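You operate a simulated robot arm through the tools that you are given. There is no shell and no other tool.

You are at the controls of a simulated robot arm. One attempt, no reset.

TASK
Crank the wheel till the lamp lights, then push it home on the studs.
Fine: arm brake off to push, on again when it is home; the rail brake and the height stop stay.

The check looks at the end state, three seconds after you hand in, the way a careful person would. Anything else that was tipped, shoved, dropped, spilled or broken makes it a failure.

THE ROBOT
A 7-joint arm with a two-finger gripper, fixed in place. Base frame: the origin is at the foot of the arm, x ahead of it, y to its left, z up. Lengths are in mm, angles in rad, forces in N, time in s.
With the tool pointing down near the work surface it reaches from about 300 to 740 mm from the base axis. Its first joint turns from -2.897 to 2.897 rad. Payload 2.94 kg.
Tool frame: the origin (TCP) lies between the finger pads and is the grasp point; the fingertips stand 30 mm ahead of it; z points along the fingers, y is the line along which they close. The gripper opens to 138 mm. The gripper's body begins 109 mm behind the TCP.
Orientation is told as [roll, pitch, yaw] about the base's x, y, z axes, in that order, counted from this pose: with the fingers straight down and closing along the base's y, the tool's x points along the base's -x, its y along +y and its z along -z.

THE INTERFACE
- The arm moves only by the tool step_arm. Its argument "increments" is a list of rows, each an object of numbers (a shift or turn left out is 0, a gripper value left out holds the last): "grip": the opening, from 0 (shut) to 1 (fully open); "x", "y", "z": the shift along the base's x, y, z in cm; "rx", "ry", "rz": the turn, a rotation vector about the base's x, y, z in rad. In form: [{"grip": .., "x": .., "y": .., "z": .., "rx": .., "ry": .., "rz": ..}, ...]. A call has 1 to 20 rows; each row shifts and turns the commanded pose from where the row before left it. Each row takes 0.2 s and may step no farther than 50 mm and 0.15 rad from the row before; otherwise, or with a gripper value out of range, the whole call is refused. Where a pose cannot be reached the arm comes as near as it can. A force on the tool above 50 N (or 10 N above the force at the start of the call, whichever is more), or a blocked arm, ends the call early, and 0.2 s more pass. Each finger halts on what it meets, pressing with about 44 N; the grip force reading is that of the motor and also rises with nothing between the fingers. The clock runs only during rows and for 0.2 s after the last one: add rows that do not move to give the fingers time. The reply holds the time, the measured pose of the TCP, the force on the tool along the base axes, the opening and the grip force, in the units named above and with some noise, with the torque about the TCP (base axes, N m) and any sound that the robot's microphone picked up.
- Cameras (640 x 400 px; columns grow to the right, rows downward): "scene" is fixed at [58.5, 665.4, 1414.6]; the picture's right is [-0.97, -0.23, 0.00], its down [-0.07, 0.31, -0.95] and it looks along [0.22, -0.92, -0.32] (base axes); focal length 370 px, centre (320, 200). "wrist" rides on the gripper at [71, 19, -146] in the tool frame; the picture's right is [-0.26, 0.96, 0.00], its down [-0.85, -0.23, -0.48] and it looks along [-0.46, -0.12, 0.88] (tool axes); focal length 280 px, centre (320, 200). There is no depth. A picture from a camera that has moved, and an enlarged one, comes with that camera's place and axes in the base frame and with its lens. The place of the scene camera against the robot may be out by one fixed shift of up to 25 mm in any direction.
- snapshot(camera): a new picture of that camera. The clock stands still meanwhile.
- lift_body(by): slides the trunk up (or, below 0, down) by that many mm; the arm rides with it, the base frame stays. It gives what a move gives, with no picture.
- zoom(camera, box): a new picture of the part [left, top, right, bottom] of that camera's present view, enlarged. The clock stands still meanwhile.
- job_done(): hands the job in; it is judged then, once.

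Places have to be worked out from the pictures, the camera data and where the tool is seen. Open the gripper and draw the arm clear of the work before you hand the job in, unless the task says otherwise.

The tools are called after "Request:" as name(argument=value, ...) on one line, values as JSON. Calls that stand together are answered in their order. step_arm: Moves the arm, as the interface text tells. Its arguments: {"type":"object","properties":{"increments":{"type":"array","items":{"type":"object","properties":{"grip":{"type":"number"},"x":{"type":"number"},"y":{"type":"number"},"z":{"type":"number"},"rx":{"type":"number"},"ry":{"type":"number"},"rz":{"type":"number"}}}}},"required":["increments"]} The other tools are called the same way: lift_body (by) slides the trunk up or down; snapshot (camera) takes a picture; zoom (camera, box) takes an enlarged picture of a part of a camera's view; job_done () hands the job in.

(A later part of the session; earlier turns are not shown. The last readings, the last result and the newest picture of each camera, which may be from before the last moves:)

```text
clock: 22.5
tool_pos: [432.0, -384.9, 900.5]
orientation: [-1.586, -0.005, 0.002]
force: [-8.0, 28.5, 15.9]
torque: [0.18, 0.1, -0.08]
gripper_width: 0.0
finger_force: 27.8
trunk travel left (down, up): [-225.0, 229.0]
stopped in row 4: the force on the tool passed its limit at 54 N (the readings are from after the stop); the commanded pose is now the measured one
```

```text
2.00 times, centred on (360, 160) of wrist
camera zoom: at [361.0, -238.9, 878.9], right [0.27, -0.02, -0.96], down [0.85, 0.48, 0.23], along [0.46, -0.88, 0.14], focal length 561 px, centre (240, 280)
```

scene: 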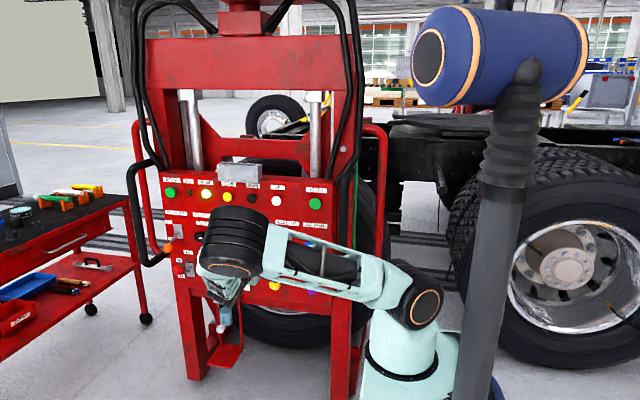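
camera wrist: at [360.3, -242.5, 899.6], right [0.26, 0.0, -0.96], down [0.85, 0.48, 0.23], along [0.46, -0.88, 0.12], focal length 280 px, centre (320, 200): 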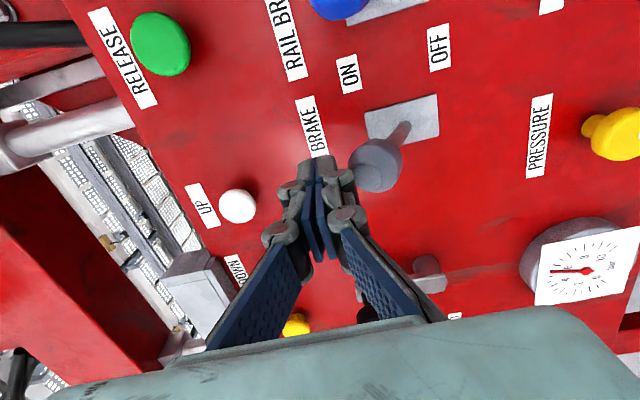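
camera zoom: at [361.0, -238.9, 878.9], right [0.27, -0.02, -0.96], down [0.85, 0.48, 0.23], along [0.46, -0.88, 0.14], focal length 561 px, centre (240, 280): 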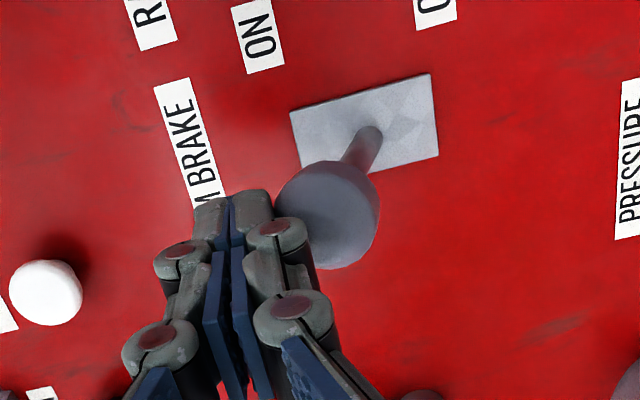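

The lever moved about 11 mm down, but the finger's knuckle caught the ball and forced the tool back. Better to cage the ball between the open fingers and push with a flat pad: I back off, open to ~50 mm and look again.

Request:
step_arm(increments=[{"z": 1.2}, {"y": 3}, {"y": 4}, {"grip": 0.37}, {}, {}])

Request:
snapshot(camera="wrist")

```text
clock: 23.9
tool_pos: [432.7, -315.8, 906.9]
orientation: [-1.578, -0.002, 0.001]
force: [0.2, 0.5, 0.2]
torque: [0.02, -0.02, -0.01]
gripper_width: 51.3
finger_force: 0.1
trunk travel left (down, up): [-225.0, 229.0]
```

```text
taken
camera wrist: at [360.5, -170.0, 887.4], right [0.26, -0.01, -0.96], down [0.85, 0.48, 0.23], along [0.46, -0.88, 0.13], focal length 280 px, centre (320, 200)
```

wrist: 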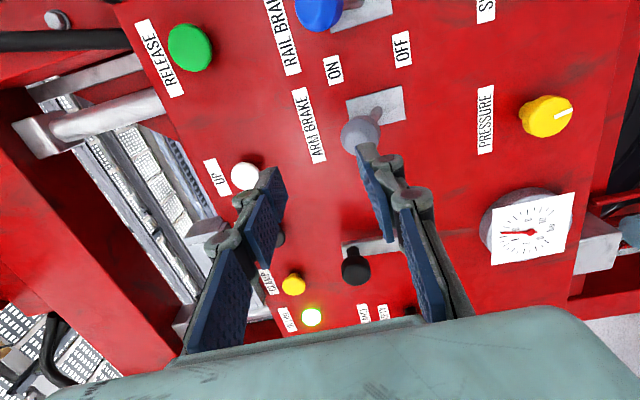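

The brake knob stays where I left it, about (432, −406, 871). I centre the open fingers on it and advance so it sits between the pads.

Request:
step_arm(increments=[{"z": -1.8, "rx": 0.007}, {"z": -1.7}, {}, {"y": -3}, {"y": -3}, {"y": -2.4}, {}])

Request:
snapshot(camera="wrist")

```text
clock: 25.5
tool_pos: [432.4, -401.8, 868.2]
orientation: [-1.57, -0.001, 0.001]
force: [-0.2, -0.3, 0.0]
torque: [0.02, 0.01, -0.02]
gripper_width: 51.3
finger_force: 0.0
trunk travel left (down, up): [-225.0, 229.0]
```

```text
taken
camera wrist: at [361.5, -256.0, 851.0], right [0.26, 0.0, -0.96], down [0.85, 0.48, 0.23], along [0.46, -0.88, 0.13], focal length 280 px, centre (320, 200)
```

wrist: 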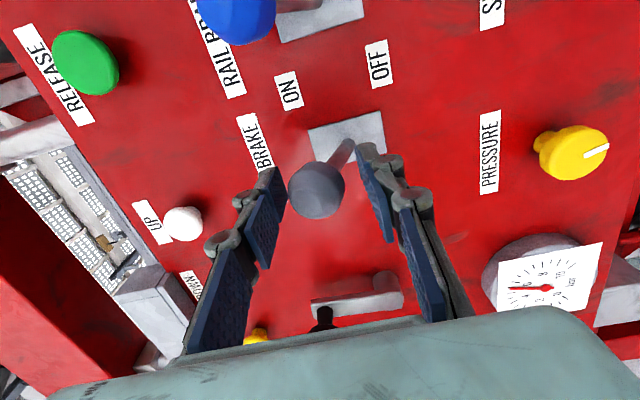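

The ball is centred between the pads. Now I push down with the flat upper pad, following the lever's arc.

Request:
step_arm(increments=[{"z": -0.8}, {"z": -0.8, "y": 0.1}, {"z": -0.8, "y": 0.15}, {"z": -0.8, "y": 0.1}, {}])

Request:
snapshot(camera="wrist")

```text
clock: 26.7
tool_pos: [434.1, -398.4, 840.3]
orientation: [-1.571, -0.003, 0.002]
force: [0.0, 0.7, -0.3]
torque: [-0.01, -0.07, -0.03]
gripper_width: 51.0
finger_force: 0.0
trunk travel left (down, up): [-225.0, 229.0]
```

```text
taken
camera wrist: at [362.5, -251.4, 821.2], right [0.26, 0.0, -0.96], down [0.85, 0.48, 0.23], along [0.46, -0.88, 0.13], focal length 280 px, centre (320, 200)
```

wrist: 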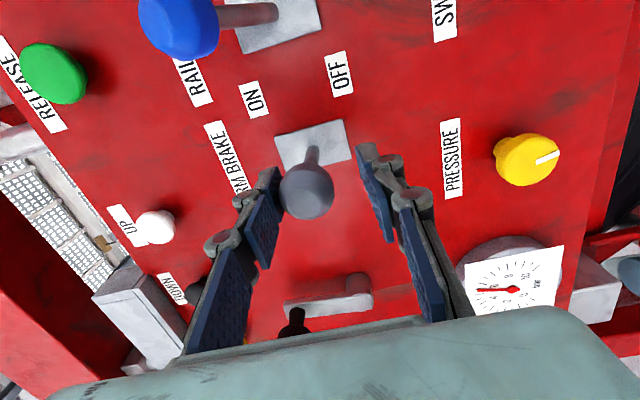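

The lever follows (knob now near mid, z ≈ 849) with little force. Continuing down toward OFF.

Request:
step_arm(increments=[{"z": -0.8}, {"z": -0.8, "y": -0.1}, {"z": -0.8, "y": -0.2}, {"z": -0.8, "y": -0.2}, {}])

Request:
snapshot(camera="wrist")

```text
clock: 27.9
tool_pos: [433.0, -401.4, 808.1]
orientation: [-1.57, -0.003, 0.003]
force: [0.0, 0.3, 0.6]
torque: [0.02, 0.01, -0.01]
gripper_width: 51.3
finger_force: 0.0
trunk travel left (down, up): [-225.0, 229.0]
```

```text
taken
camera wrist: at [360.7, -255.1, 789.8], right [0.26, 0.0, -0.96], down [0.85, 0.48, 0.23], along [0.46, -0.88, 0.13], focal length 280 px, centre (320, 200)
```

wrist: 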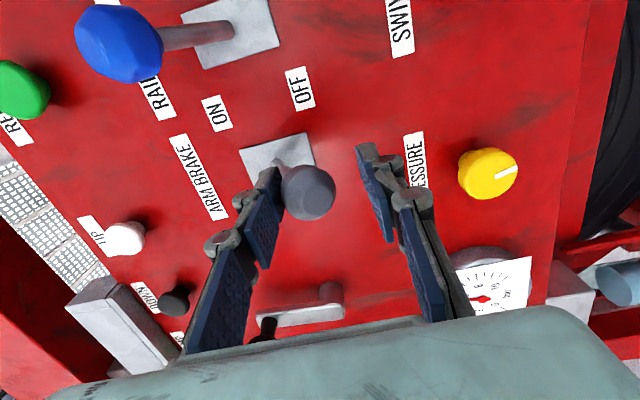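

The knob is now below the pivot (z ≈ 816). I push a little further until I feel the OFF stop.

Request:
step_arm(increments=[{"z": -0.4, "y": -0.1}, {"z": -0.4, "y": -0.1}, {}])

Request:
snapshot(camera="wrist")

```text
clock: 28.7
tool_pos: [433.9, -405.4, 800.8]
orientation: [-1.572, -0.004, 0.001]
force: [-0.1, 3.7, 4.0]
torque: [-0.22, -0.08, -0.03]
gripper_width: 53.8
finger_force: 1.7
trunk travel left (down, up): [-225.0, 229.0]
```

```text
taken
camera wrist: at [360.9, -259.0, 781.9], right [0.27, 0.0, -0.96], down [0.85, 0.48, 0.23], along [0.46, -0.88, 0.13], focal length 280 px, centre (320, 200)
```

wrist: 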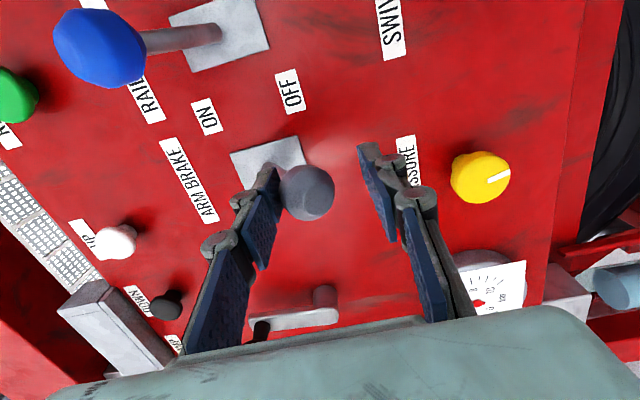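

The pad was pushed back slightly (53.8 mm) and force rose, so the lever is at its OFF stop. I open a touch away and retreat, then check the lamp, brake levers and whole machine.

Request:
step_arm(increments=[{"z": 0.5}, {"y": 3}, {"y": 4}, {"y": 4}, {}])

Request:
snapshot(camera="wrist")

Request:
snapshot(camera="scene")

```text
clock: 29.9
tool_pos: [429.2, -292.2, 807.3]
orientation: [-1.57, -0.001, 0.002]
force: [-0.8, 0.4, 0.0]
torque: [0.0, -0.01, 0.02]
gripper_width: 51.2
finger_force: 0.2
trunk travel left (down, up): [-225.0, 229.0]
```

```text
taken
camera wrist: at [357.4, -147.4, 789.1], right [0.26, 0.0, -0.96], down [0.85, 0.48, 0.23], along [0.46, -0.88, 0.13], focal length 280 px, centre (320, 200)
```

wrist: 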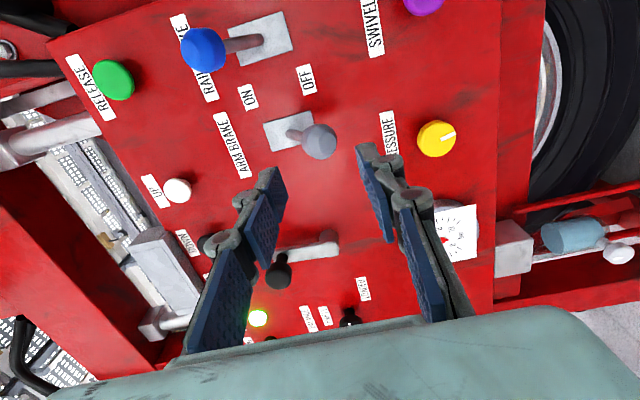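

```text
taken
```

scene: 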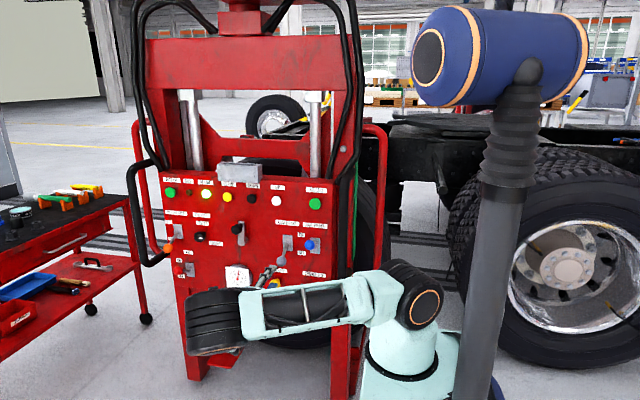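

Arm brake reads OFF, rail brake still up/ON, IN LINE still lit. Zooming to verify all lamps and levers before pushing.

Request:
zoom(camera="scene", box=[150, 165, 250, 235])

Request:
zoom(camera="scene", box=[240, 180, 360, 270])

Request:
zoom(camera="scene", box=[120, 150, 400, 350])

```text
5.71 times, centred on (200, 200) of scene
camera zoom: at [58.5, 665.4, 1414.6], right [-0.97, -0.23, 0.0], down [-0.07, 0.31, -0.95], along [0.22, -0.92, -0.32], focal length 2117 px, centre (1006, 200)
```

zoom: 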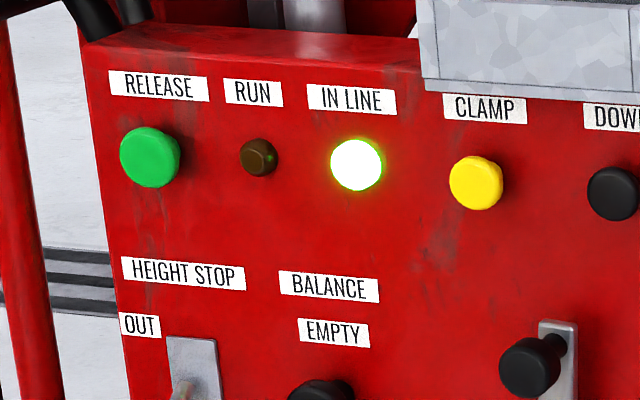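

```text
4.44 times, centred on (300, 225) of scene
camera zoom: at [58.5, 665.4, 1414.6], right [-0.97, -0.23, 0.0], down [-0.07, 0.31, -0.95], along [0.22, -0.92, -0.32], focal length 1646 px, centre (409, 89)
```

zoom: 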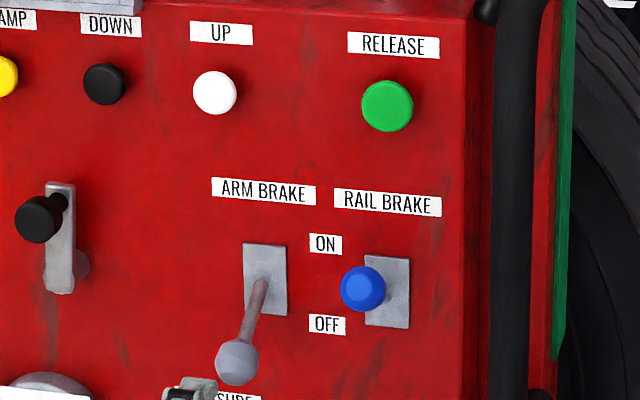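

```text
2.00 times, centred on (260, 250) of scene
camera zoom: at [58.5, 665.4, 1414.6], right [-0.97, -0.23, 0.0], down [-0.07, 0.31, -0.95], along [0.22, -0.92, -0.32], focal length 741 px, centre (440, 100)
```

zoom: 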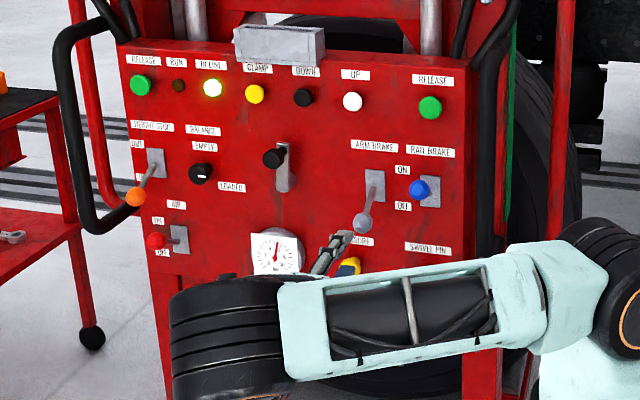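

All confirmed: arm brake OFF, rail brake ON, height stop IN, IN LINE lit. The two RELEASE buttons put the machine's centre line at x ≈ 600. I'll push on the bare panel between crank and levers, at about (525, z 850), with closed fingertips.

Request:
step_arm(increments=[{"x": 3.2, "z": 1.5, "grip": 0}, {"x": 3.2, "z": 1.5}, {"x": 3.2, "z": 1.3}, {}, {"y": -3}, {"y": -3}, {"y": -3}, {"y": -3}, {}])

Request:
snapshot(camera="wrist")

Request:
snapshot(camera="scene")

```text
clock: 31.9
tool_pos: [530.7, -416.8, 849.5]
orientation: [-1.572, -0.003, 0.002]
force: [0.3, -0.8, 0.1]
torque: [-0.01, 0.0, -0.03]
gripper_width: 0.3
finger_force: 28.5
trunk travel left (down, up): [-225.0, 229.0]
```

```text
taken
camera wrist: at [459.0, -270.1, 830.1], right [0.26, 0.0, -0.96], down [0.85, 0.48, 0.23], along [0.46, -0.88, 0.13], focal length 280 px, centre (320, 200)
```

wrist: 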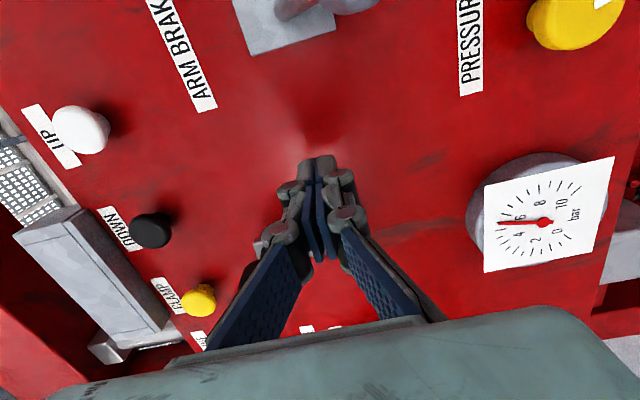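

```text
taken
```

scene: 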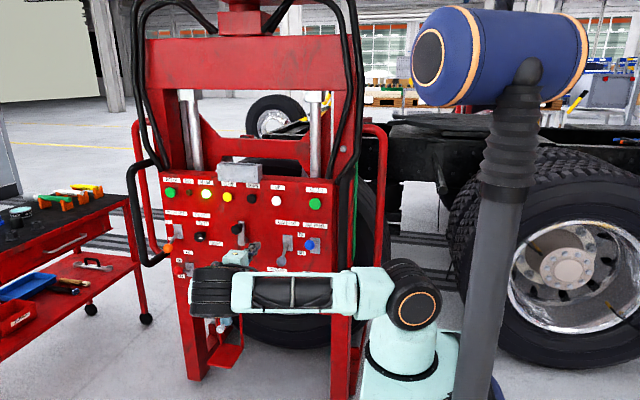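

Clear blank panel ahead of the fingertips, crank 50+ mm away. I advance gently to contact and begin pushing.

Request:
step_arm(increments=[{"y": -1.5}, {"y": -1}, {"y": -1}, {"y": -0.8}, {"y": -0.8}, {}])

Request:
snapshot(camera="scene")

```text
clock: 33.3
tool_pos: [529.6, -468.4, 850.2]
orientation: [-1.572, -0.002, 0.0]
force: [-1.5, -0.3, 1.1]
torque: [0.04, -0.01, 0.02]
gripper_width: 0.0
finger_force: 28.3
trunk travel left (down, up): [-225.0, 229.0]
```

```text
taken
```

scene: 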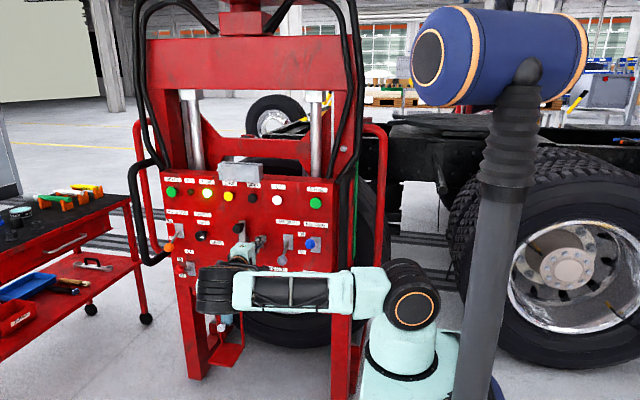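

No force yet at TCP y −468 — the panel may already be gliding. I continue in 1 cm steps and compare.

Request:
step_arm(increments=[{"y": -0.8}, {"y": -0.8}, {"y": -0.8}, {}])

Request:
zoom(camera="scene", box=[120, 150, 400, 350])

```text
clock: 34.3
tool_pos: [529.3, -490.8, 848.0]
orientation: [-1.571, -0.002, 0.001]
force: [-0.2, -0.2, 0.1]
torque: [0.01, -0.03, 0.0]
gripper_width: 0.0
finger_force: 28.4
trunk travel left (down, up): [-225.0, 229.0]
```

```text
2.00 times, centred on (260, 250) of scene
camera zoom: at [58.5, 665.4, 1414.6], right [-0.97, -0.23, 0.0], down [-0.07, 0.31, -0.95], along [0.22, -0.92, -0.32], focal length 741 px, centre (440, 100)
```

zoom: 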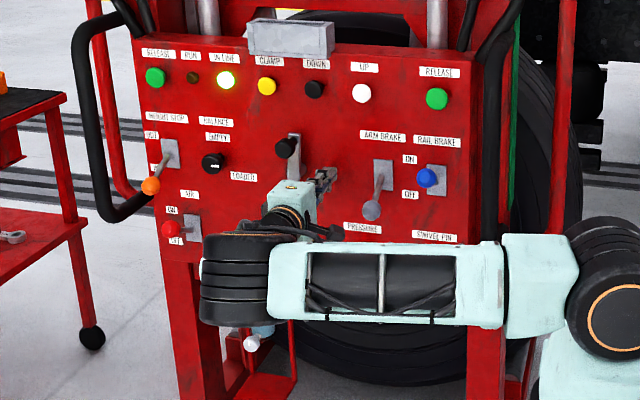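

The machine glides away in −y easily and seems to coast ahead of my fingertips (moved roughly 45 mm). I hold for a moment to see whether it's still moving.

Request:
step_arm(increments=[{}, {}, {}])

Request:
zoom(camera="scene", box=[120, 150, 400, 350])

Request:
snapshot(camera="wrist")

```text
clock: 35.1
tool_pos: [528.9, -489.5, 847.5]
orientation: [-1.57, -0.001, 0.001]
force: [-0.5, 0.8, 0.2]
torque: [0.01, -0.01, -0.02]
gripper_width: 0.0
finger_force: 28.6
trunk travel left (down, up): [-225.0, 229.0]
```

```text
2.00 times, centred on (260, 250) of scene
camera zoom: at [58.5, 665.4, 1414.6], right [-0.97, -0.23, 0.0], down [-0.07, 0.31, -0.95], along [0.22, -0.92, -0.32], focal length 741 px, centre (440, 100)
```

zoom: 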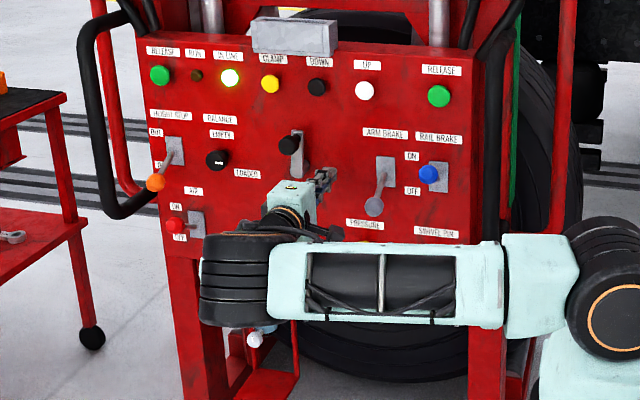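

```text
taken
camera wrist: at [458.6, -343.5, 829.3], right [0.26, 0.0, -0.96], down [0.85, 0.48, 0.23], along [0.46, -0.88, 0.13], focal length 280 px, centre (320, 200)
```

wrist: 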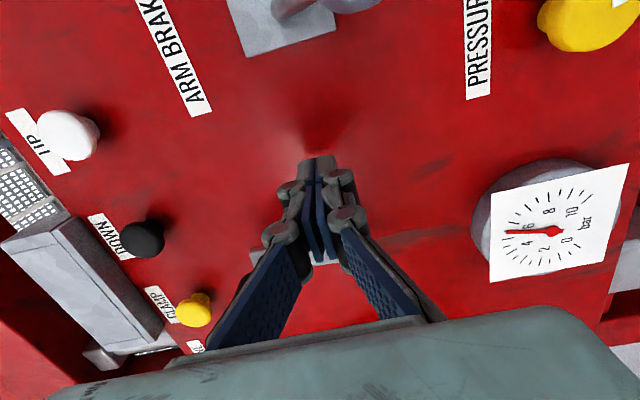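

It is still drifting slowly (about 60 mm so far), lamp lit. I wait one more second and look again.

Request:
step_arm(increments=[{}, {}, {}, {}, {}])

Request:
zoom(camera="scene", box=[120, 150, 400, 350])

```text
clock: 36.3
tool_pos: [528.8, -489.8, 848.4]
orientation: [-1.571, -0.002, 0.002]
force: [0.8, -0.5, -0.8]
torque: [-0.03, 0.01, 0.01]
gripper_width: 0.0
finger_force: 28.5
trunk travel left (down, up): [-225.0, 229.0]
```

```text
2.00 times, centred on (260, 250) of scene
camera zoom: at [58.5, 665.4, 1414.6], right [-0.97, -0.23, 0.0], down [-0.07, 0.31, -0.95], along [0.22, -0.92, -0.32], focal length 741 px, centre (440, 100)
```

zoom: 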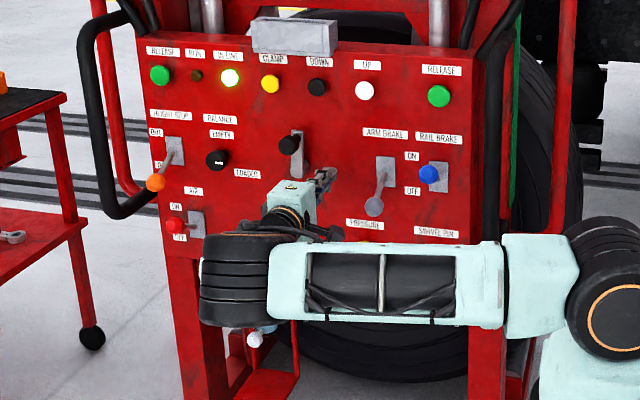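

It has stopped. I close the gap slowly (4 mm per row) to make contact again and push on.

Request:
step_arm(increments=[{"y": -0.5}, {"y": -0.5}, {"y": -0.5}, {"y": -0.5}, {"y": -0.4}, {"y": -0.4}, {"y": -0.4}, {}])

Request:
zoom(camera="scene", box=[120, 150, 400, 350])

```text
clock: 38.1
tool_pos: [530.5, -522.9, 847.6]
orientation: [-1.572, -0.002, 0.003]
force: [-0.1, -0.1, -0.5]
torque: [0.0, 0.01, 0.01]
gripper_width: 0.0
finger_force: 28.7
trunk travel left (down, up): [-225.0, 229.0]
```

```text
2.00 times, centred on (260, 250) of scene
camera zoom: at [58.5, 665.4, 1414.6], right [-0.97, -0.23, 0.0], down [-0.07, 0.31, -0.95], along [0.22, -0.92, -0.32], focal length 741 px, centre (440, 100)
```

zoom: 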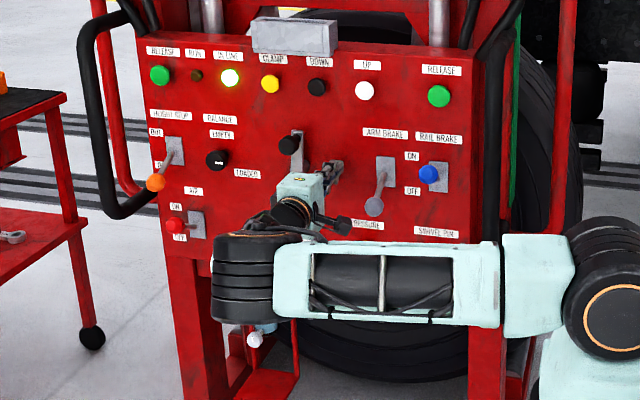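

Not yet in contact; continuing slowly.

Request:
step_arm(increments=[{"y": -0.4}, {"y": -0.4}, {"y": -0.4}, {"y": -0.3}, {"y": -0.3}, {}])

Request:
zoom(camera="scene", box=[120, 150, 400, 350])

```text
clock: 39.5
tool_pos: [529.4, -540.0, 849.2]
orientation: [-1.571, -0.002, 0.001]
force: [0.4, 0.0, 0.4]
torque: [0.01, 0.02, -0.05]
gripper_width: 0.0
finger_force: 28.2
trunk travel left (down, up): [-225.0, 229.0]
```

```text
2.00 times, centred on (260, 250) of scene
camera zoom: at [58.5, 665.4, 1414.6], right [-0.97, -0.23, 0.0], down [-0.07, 0.31, -0.95], along [0.22, -0.92, -0.32], focal length 741 px, centre (440, 100)
```

zoom: 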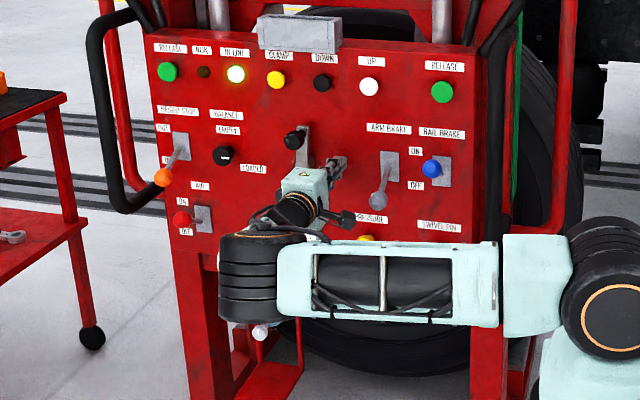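

The machine moved on (≈ 90 mm total) with the lamp still lit, gliding freely. I keep following with small steps.

Request:
step_arm(increments=[{}, {}, {"y": -0.4}, {"y": -0.4}, {"y": -0.4}, {"y": -0.3}, {"y": -0.3}, {}])

Request:
zoom(camera="scene", box=[120, 150, 400, 350])

```text
clock: 41.3
tool_pos: [530.4, -559.6, 848.7]
orientation: [-1.572, -0.001, 0.001]
force: [0.8, -0.6, 0.7]
torque: [-0.01, 0.02, -0.01]
gripper_width: 0.0
finger_force: 28.2
trunk travel left (down, up): [-225.0, 229.0]
```

```text
2.00 times, centred on (260, 250) of scene
camera zoom: at [58.5, 665.4, 1414.6], right [-0.97, -0.23, 0.0], down [-0.07, 0.31, -0.95], along [0.22, -0.92, -0.32], focal length 741 px, centre (440, 100)
```

zoom: 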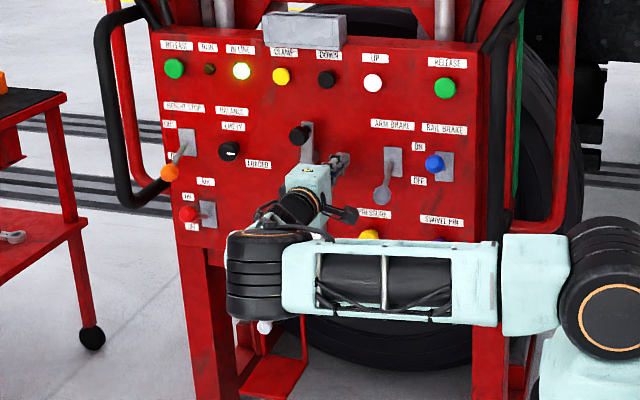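

About 115 mm travelled, no stop yet. Continuing to follow gently.

Request:
step_arm(increments=[{}, {"y": -0.4}, {"y": -0.4}, {"y": -0.4}, {"y": -0.3}, {"y": -0.3}, {"y": -0.3}, {}])

Request:
zoom(camera="scene", box=[120, 150, 400, 350])

Request:
snapshot(camera="wrist")

```text
clock: 43.1
tool_pos: [529.7, -579.7, 849.4]
orientation: [-1.573, -0.003, 0.003]
force: [0.1, -0.8, 0.3]
torque: [-0.01, -0.02, -0.02]
gripper_width: 0.1
finger_force: 27.9
trunk travel left (down, up): [-225.0, 229.0]
```

```text
2.00 times, centred on (260, 250) of scene
camera zoom: at [58.5, 665.4, 1414.6], right [-0.97, -0.23, 0.0], down [-0.07, 0.31, -0.95], along [0.22, -0.92, -0.32], focal length 741 px, centre (440, 100)
```

zoom: 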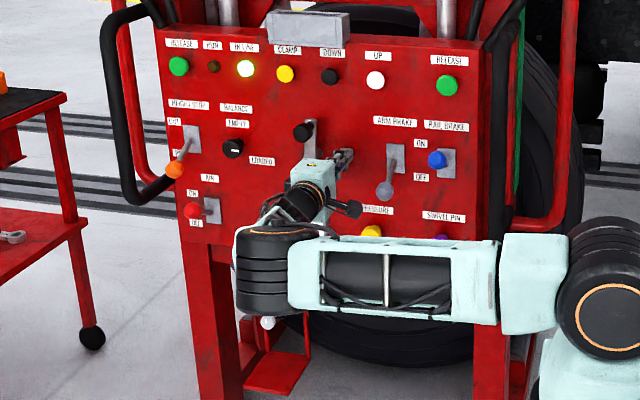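

```text
taken
camera wrist: at [459.0, -434.0, 830.5], right [0.26, 0.0, -0.96], down [0.85, 0.48, 0.23], along [0.46, -0.88, 0.13], focal length 280 px, centre (320, 200)
```

wrist: 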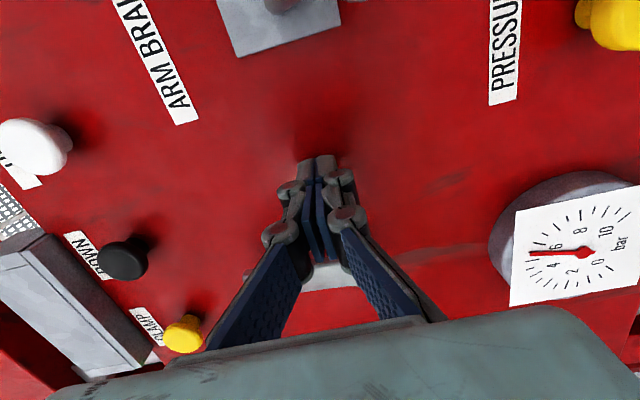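

About 130 mm and still gliding freely with the lamp on. Carrying on.

Request:
step_arm(increments=[{"y": -0.4}, {"y": -0.4}, {"y": -0.4}, {"y": -0.3}, {"y": -0.3}, {"y": -0.3}, {}])

Request:
zoom(camera="scene", box=[120, 150, 400, 350])

```text
clock: 44.7
tool_pos: [529.5, -601.6, 848.8]
orientation: [-1.571, -0.001, 0.002]
force: [0.1, 0.1, -0.2]
torque: [-0.02, 0.0, 0.0]
gripper_width: 0.0
finger_force: 28.7
trunk travel left (down, up): [-225.0, 229.0]
```

```text
2.00 times, centred on (260, 250) of scene
camera zoom: at [58.5, 665.4, 1414.6], right [-0.97, -0.23, 0.0], down [-0.07, 0.31, -0.95], along [0.22, -0.92, -0.32], focal length 741 px, centre (440, 100)
```

zoom: 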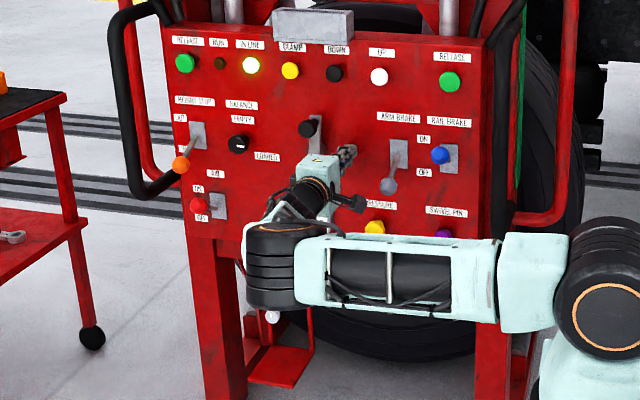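

Roughly 150 mm now. Continuing with small steps; still no resistance.

Request:
step_arm(increments=[{"y": -0.4}, {"y": -0.4}, {"y": -0.4}, {"y": -0.4}, {"y": -0.3}, {"y": -0.3}, {}])

Request:
zoom(camera="scene", box=[120, 150, 400, 350])

```text
clock: 46.3
tool_pos: [529.6, -623.8, 849.7]
orientation: [-1.572, -0.004, 0.002]
force: [0.0, -0.5, 0.0]
torque: [0.01, 0.03, -0.01]
gripper_width: 0.1
finger_force: 28.1
trunk travel left (down, up): [-225.0, 229.0]
```

```text
2.00 times, centred on (260, 250) of scene
camera zoom: at [58.5, 665.4, 1414.6], right [-0.97, -0.23, 0.0], down [-0.07, 0.31, -0.95], along [0.22, -0.92, -0.32], focal length 741 px, centre (440, 100)
```

zoom: 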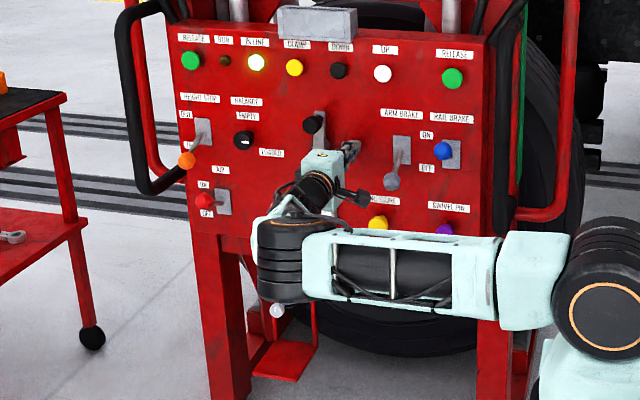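

Still gliding (≈ 170 mm). Continuing.

Request:
step_arm(increments=[{"y": -0.4}, {"y": -0.4}, {"y": -0.4}, {"y": -0.4}, {"y": -0.4}, {}])

Request:
zoom(camera="scene", box=[120, 150, 400, 350])

Request:
zoom(camera="scene", box=[340, 80, 460, 240])

```text
clock: 47.7
tool_pos: [530.8, -642.1, 849.3]
orientation: [-1.572, -0.004, 0.001]
force: [0.3, 0.5, -0.8]
torque: [-0.02, 0.02, -0.01]
gripper_width: 0.0
finger_force: 28.3
trunk travel left (down, up): [-225.0, 229.0]
```

```text
2.00 times, centred on (260, 250) of scene
camera zoom: at [58.5, 665.4, 1414.6], right [-0.97, -0.23, 0.0], down [-0.07, 0.31, -0.95], along [0.22, -0.92, -0.32], focal length 741 px, centre (440, 100)
```

zoom: 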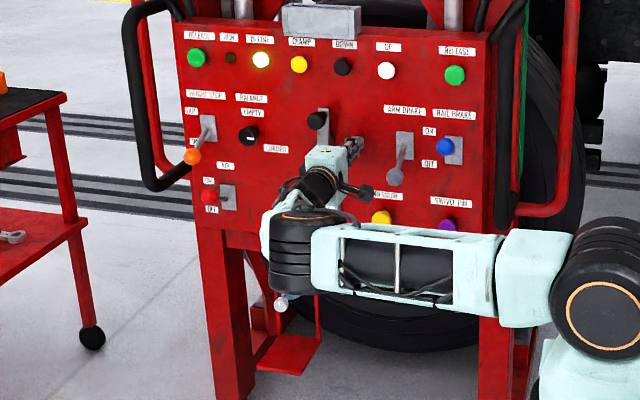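

```text
2.50 times, centred on (400, 160) of scene
camera zoom: at [58.5, 665.4, 1414.6], right [-0.97, -0.23, 0.0], down [-0.07, 0.31, -0.95], along [0.22, -0.92, -0.32], focal length 926 px, centre (120, 300)
```

zoom: 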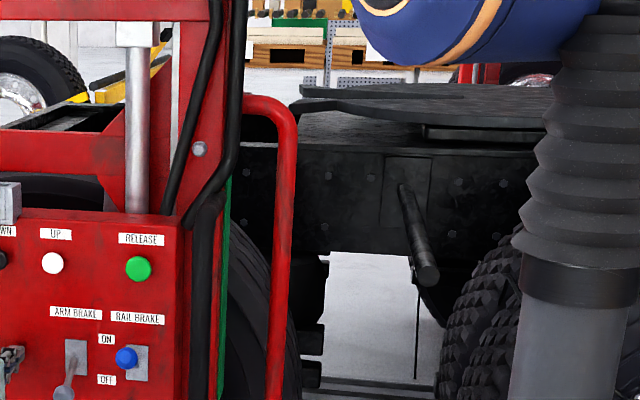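

≈ 190 mm travelled, lamp lit. I keep following; reach is still fine here.

Request:
step_arm(increments=[{"y": -0.4}, {"y": -0.4}, {"y": -0.4}, {"y": -0.4}, {"y": -0.4}, {}])

Request:
zoom(camera="scene", box=[120, 150, 400, 350])

```text
clock: 49.1
tool_pos: [531.5, -663.6, 848.3]
orientation: [-1.571, -0.005, 0.003]
force: [0.4, -0.1, -0.1]
torque: [-0.03, -0.02, 0.0]
gripper_width: 0.1
finger_force: 28.2
trunk travel left (down, up): [-225.0, 229.0]
```

```text
2.00 times, centred on (260, 250) of scene
camera zoom: at [58.5, 665.4, 1414.6], right [-0.97, -0.23, 0.0], down [-0.07, 0.31, -0.95], along [0.22, -0.92, -0.32], focal length 741 px, centre (440, 100)
```

zoom: 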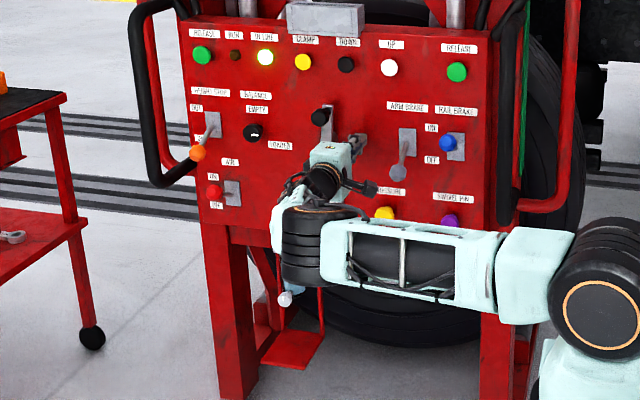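

≈ 210 mm. Continuing with the same gentle pace.

Request:
step_arm(increments=[{"y": -0.4}, {"y": -0.4}, {"y": -0.4}, {"y": -0.4}, {"y": -0.4}, {}])

Request:
zoom(camera="scene", box=[120, 150, 400, 350])

```text
clock: 50.5
tool_pos: [530.0, -683.3, 849.8]
orientation: [-1.573, -0.003, 0.001]
force: [-0.6, 0.2, -0.1]
torque: [0.02, 0.0, 0.0]
gripper_width: 0.0
finger_force: 28.5
trunk travel left (down, up): [-225.0, 229.0]
```

```text
2.00 times, centred on (260, 250) of scene
camera zoom: at [58.5, 665.4, 1414.6], right [-0.97, -0.23, 0.0], down [-0.07, 0.31, -0.95], along [0.22, -0.92, -0.32], focal length 741 px, centre (440, 100)
```

zoom: 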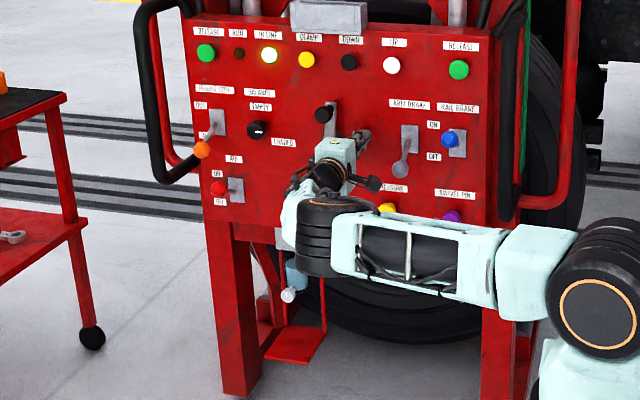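

≈ 230 mm. The arm still has elbow bend left; continuing.

Request:
step_arm(increments=[{"y": -0.4}, {"y": -0.4}, {"y": -0.4}, {"y": -0.4}, {"y": -0.4}, {}])

Request:
zoom(camera="scene", box=[120, 150, 400, 350])

Request:
snapshot(camera="wrist")

```text
clock: 51.9
tool_pos: [528.7, -704.2, 849.0]
orientation: [-1.574, -0.002, 0.001]
force: [1.0, -0.5, 0.3]
torque: [-0.01, -0.01, -0.04]
gripper_width: 0.0
finger_force: 28.9
trunk travel left (down, up): [-225.0, 229.0]
```

```text
2.00 times, centred on (260, 250) of scene
camera zoom: at [58.5, 665.4, 1414.6], right [-0.97, -0.23, 0.0], down [-0.07, 0.31, -0.95], along [0.22, -0.92, -0.32], focal length 741 px, centre (440, 100)
```

zoom: 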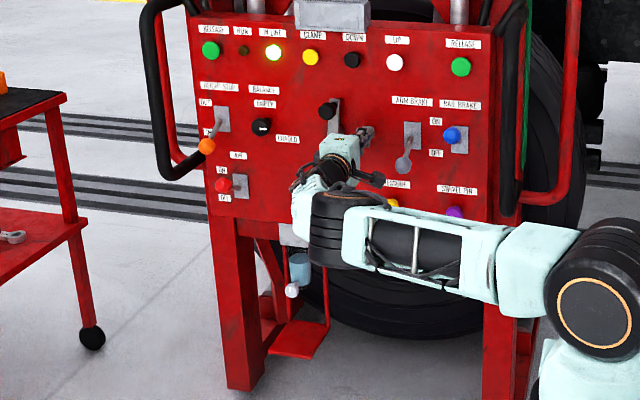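

```text
taken
camera wrist: at [456.4, -556.9, 830.6], right [0.26, 0.0, -0.96], down [0.85, 0.48, 0.23], along [0.46, -0.88, 0.13], focal length 280 px, centre (320, 200)
```

wrist: 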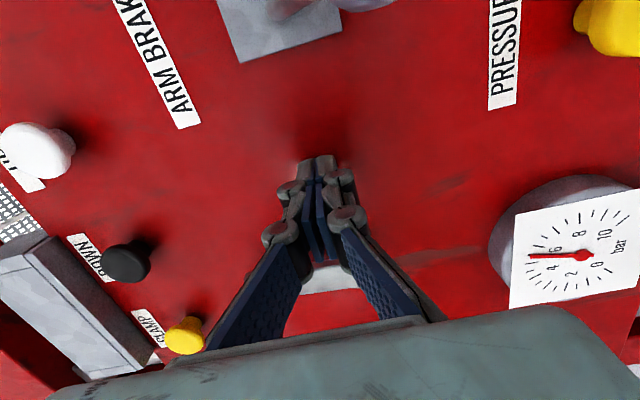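

≈ 250 mm. Continuing; the measured TCP still tracks the commands well.

Request:
step_arm(increments=[{"y": -0.4}, {"y": -0.4}, {"y": -0.4}, {"y": -0.4}, {"y": -0.4}, {}])

Request:
zoom(camera="scene", box=[120, 150, 400, 350])

```text
clock: 53.3
tool_pos: [529.2, -720.2, 849.9]
orientation: [-1.574, -0.003, 0.001]
force: [-8.4, 22.1, 3.7]
torque: [-0.14, 0.04, -0.23]
gripper_width: 6.1
finger_force: 28.5
trunk travel left (down, up): [-225.0, 229.0]
stopped in row 6: the force on the tool passed its limit at 51 N (the readings are from after the stop); the commanded pose is now the measured one
```

```text
2.00 times, centred on (260, 250) of scene
camera zoom: at [58.5, 665.4, 1414.6], right [-0.97, -0.23, 0.0], down [-0.07, 0.31, -0.95], along [0.22, -0.92, -0.32], focal length 741 px, centre (440, 100)
```

zoom: 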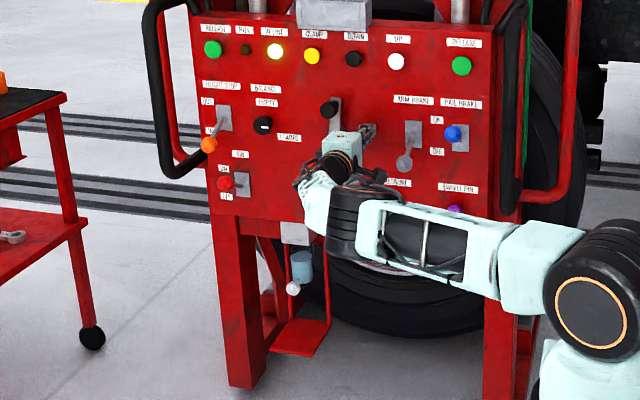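

Resistance at TCP y −720 (51 N) after roughly 260 mm of travel. I push again softly to see whether this is the hard home stop or just friction on the studs.

Request:
step_arm(increments=[{"grip": 0}, {"y": -0.2}, {"y": -0.2}, {"y": -0.2}, {}])

Request:
zoom(camera="scene", box=[120, 150, 400, 350])

```text
clock: 54.0
tool_pos: [530.3, -717.4, 850.0]
orientation: [-1.574, -0.006, -0.002]
force: [-12.1, 28.8, 5.5]
torque: [-0.16, -0.03, -0.22]
gripper_width: 5.8
finger_force: 28.7
trunk travel left (down, up): [-225.0, 229.0]
stopped in row 3: the force on the tool passed its limit at 54 N (the readings are from after the stop); the commanded pose is now the measured one
```

```text
2.00 times, centred on (260, 250) of scene
camera zoom: at [58.5, 665.4, 1414.6], right [-0.97, -0.23, 0.0], down [-0.07, 0.31, -0.95], along [0.22, -0.92, -0.32], focal length 741 px, centre (440, 100)
```

zoom: 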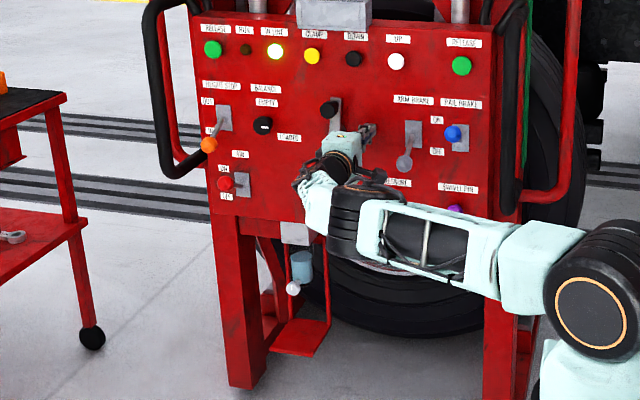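

Firm stop, but the fingers read 5.8 mm apart, so I check the wrist view for what the tips are touching.

Request:
snapshot(camera="wrist")

Request:
zoom(camera="wrist", box=[260, 120, 380, 220])

Request:
snapshot(camera="scene")

```text
taken
camera wrist: at [458.2, -572.5, 830.1], right [0.27, 0.0, -0.96], down [0.85, 0.47, 0.23], along [0.46, -0.88, 0.13], focal length 280 px, centre (320, 200)
```

wrist: 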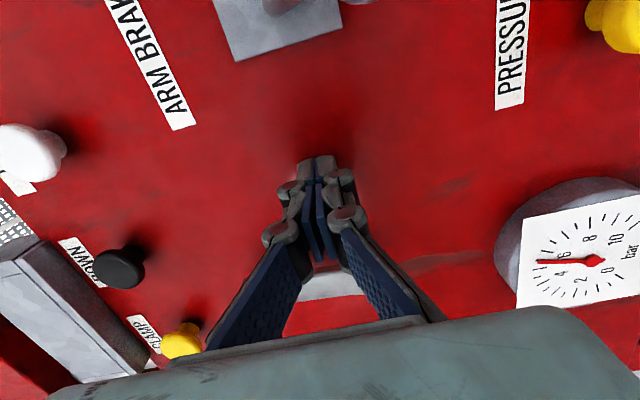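

```text
4.00 times, centred on (320, 170) of wrist
camera zoom: at [458.2, -572.5, 830.1], right [0.27, 0.0, -0.96], down [0.85, 0.47, 0.23], along [0.46, -0.88, 0.13], focal length 1122 px, centre (320, 320)
```

zoom: 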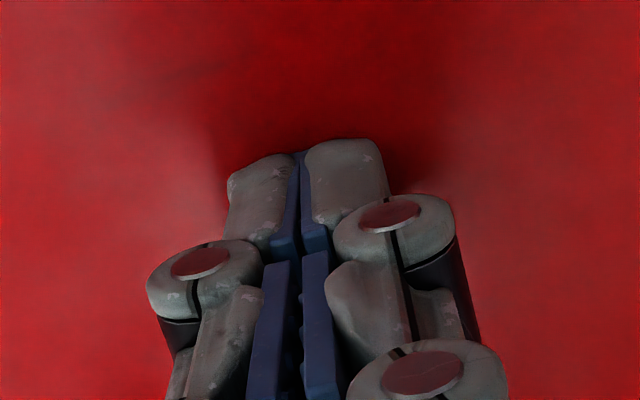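

```text
taken
```

scene: 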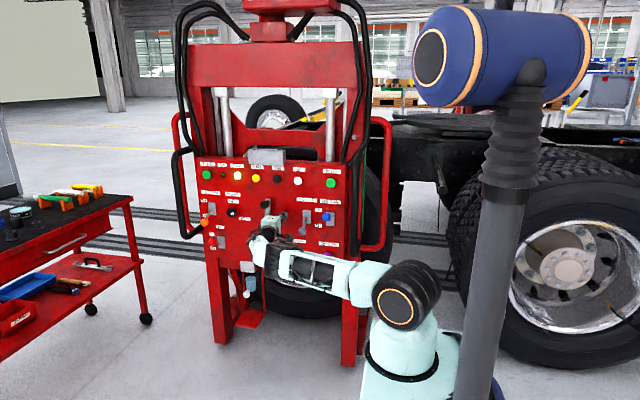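

The tips are flat on the panel. I apply a slow, firmer push in sub-millimetre steps to learn whether anything gives further.

Request:
step_arm(increments=[{"y": -0.1}, {"y": -0.05}, {"y": -0.05}, {}, {}])

```text
clock: 54.6
tool_pos: [528.6, -719.8, 848.4]
orientation: [-1.574, -0.003, -0.003]
force: [-12.6, 31.0, 7.3]
torque: [-0.1, -0.04, -0.24]
gripper_width: 5.9
finger_force: 28.1
trunk travel left (down, up): [-225.0, 229.0]
stopped in row 3: the force on the tool passed its limit at 52 N (the readings are from after the stop); the commanded pose is now the measured one
```

It's a hard stop (no further movement at 52 N). I back away and check that the machine stays put and the lamp stays lit.

Request:
step_arm(increments=[{"y": 0.5}, {"y": 1.5}, {"y": 3}, {"y": 3}, {"y": 3}, {}])

Request:
zoom(camera="scene", box=[120, 150, 400, 350])

Request:
snapshot(camera="wrist")

```text
clock: 56.0
tool_pos: [531.0, -611.8, 844.5]
orientation: [-1.567, -0.004, 0.0]
force: [0.0, 0.4, 0.3]
torque: [-0.02, 0.02, -0.02]
gripper_width: 0.0
finger_force: 27.9
trunk travel left (down, up): [-225.0, 229.0]
```

```text
2.00 times, centred on (260, 250) of scene
camera zoom: at [58.5, 665.4, 1414.6], right [-0.97, -0.23, 0.0], down [-0.07, 0.31, -0.95], along [0.22, -0.92, -0.32], focal length 741 px, centre (440, 100)
```

zoom: 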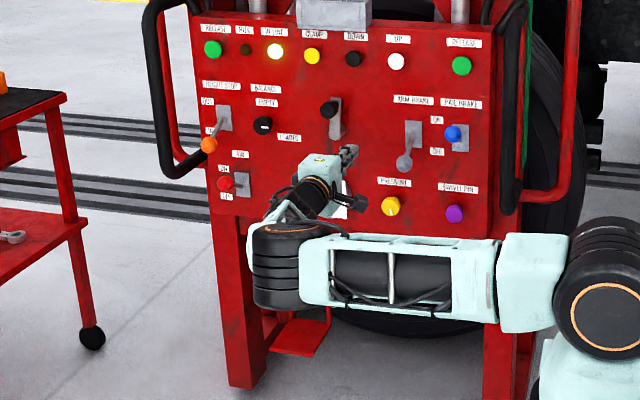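

```text
taken
camera wrist: at [459.5, -465.2, 826.3], right [0.27, 0.0, -0.96], down [0.85, 0.47, 0.24], along [0.46, -0.88, 0.12], focal length 280 px, centre (320, 200)
```

wrist: 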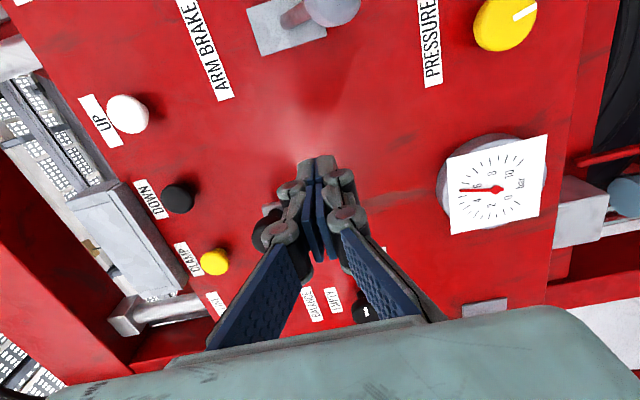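

The machine stays exactly where I pushed it and the lamp remains lit. Before braking I want visual confirmation that the wheel is really home, so I raise the trunk to look over the panel top with the wrist camera.

Request:
step_arm(increments=[{"y": 3}, {"y": 3}, {}])

Request:
lift_body(by=220)

Request:
step_arm(increments=[{"rx": 0.12}, {"rx": 0.12}, {"rx": 0.12}, {"rx": 0.12}, {}])

Request:
snapshot(camera="wrist")

Request:
snapshot(camera="scene")

```text
clock: 56.8
tool_pos: [528.0, -552.2, 843.7]
orientation: [-1.566, -0.003, -0.001]
force: [0.5, -0.5, 0.5]
torque: [0.03, -0.01, 0.02]
gripper_width: 0.0
finger_force: 28.8
trunk travel left (down, up): [-225.0, 229.0]
```

```text
clock: 59.1
tool_pos: [529.2, -552.6, 1063.6]
orientation: [-1.567, -0.003, 0.0]
force: [0.6, -0.9, 0.4]
torque: [-0.02, -0.02, -0.02]
gripper_width: 0.1
finger_force: 28.4
trunk travel left (down, up): [-445.0, 9.0]
```

```text
clock: 60.4
tool_pos: [530.7, -552.8, 1063.1]
orientation: [-1.085, -0.002, -0.002]
force: [-0.7, -0.7, -0.4]
torque: [-0.01, 0.01, 0.03]
gripper_width: 0.0
finger_force: 28.7
trunk travel left (down, up): [-445.0, 9.0]
```

```text
taken
camera wrist: at [458.1, -414.0, 1115.1], right [0.27, 0.45, -0.85], down [0.85, 0.31, 0.43], along [0.46, -0.84, -0.3], focal length 280 px, centre (320, 200)
```

wrist: 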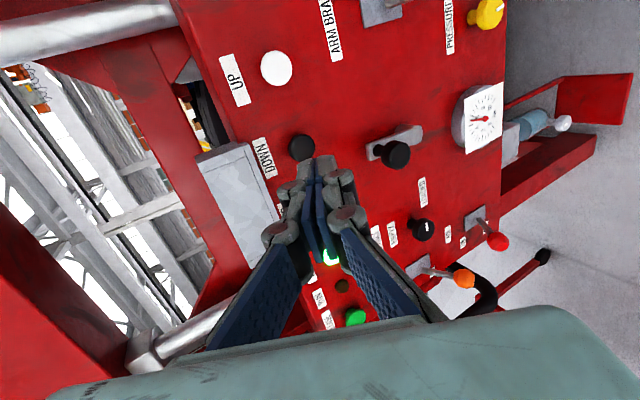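

```text
taken
```

scene: 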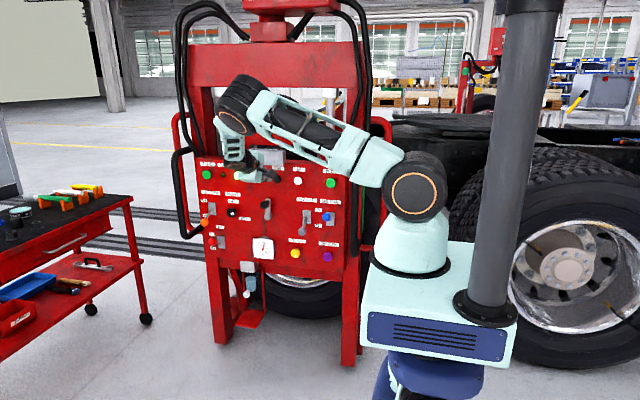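

Not much of the wheel is visible from here. I zoom on the wheel rim visible below the panel in the scene camera and in the gap behind the panel.

Request:
zoom(camera="scene", box=[250, 255, 360, 330])

Request:
zoom(camera="scene", box=[330, 100, 450, 240])

Request:
zoom(camera="wrist", box=[100, 40, 260, 200])

```text
5.33 times, centred on (305, 292) of scene
camera zoom: at [58.5, 665.4, 1414.6], right [-0.97, -0.23, 0.0], down [-0.07, 0.31, -0.95], along [0.22, -0.92, -0.32], focal length 1976 px, centre (400, -293)
```

zoom: 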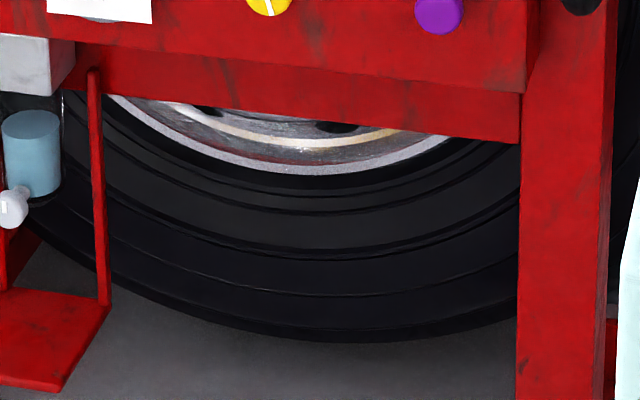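

```text
2.86 times, centred on (390, 170) of scene
camera zoom: at [58.5, 665.4, 1414.6], right [-0.97, -0.23, 0.0], down [-0.07, 0.31, -0.95], along [0.22, -0.92, -0.32], focal length 1058 px, centre (120, 286)
```

zoom: 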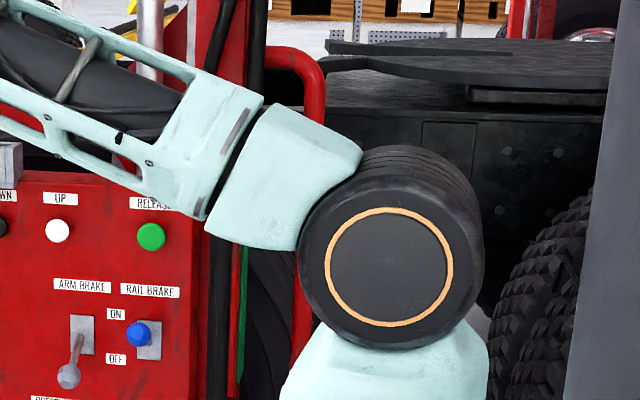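

```text
2.50 times, centred on (180, 120) of wrist
camera zoom: at [458.1, -414.0, 1115.1], right [0.27, 0.45, -0.85], down [0.85, 0.31, 0.43], along [0.46, -0.84, -0.3], focal length 701 px, centre (670, 400)
```

zoom: 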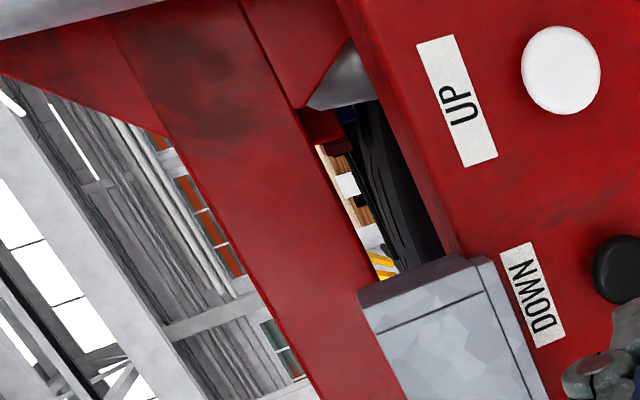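

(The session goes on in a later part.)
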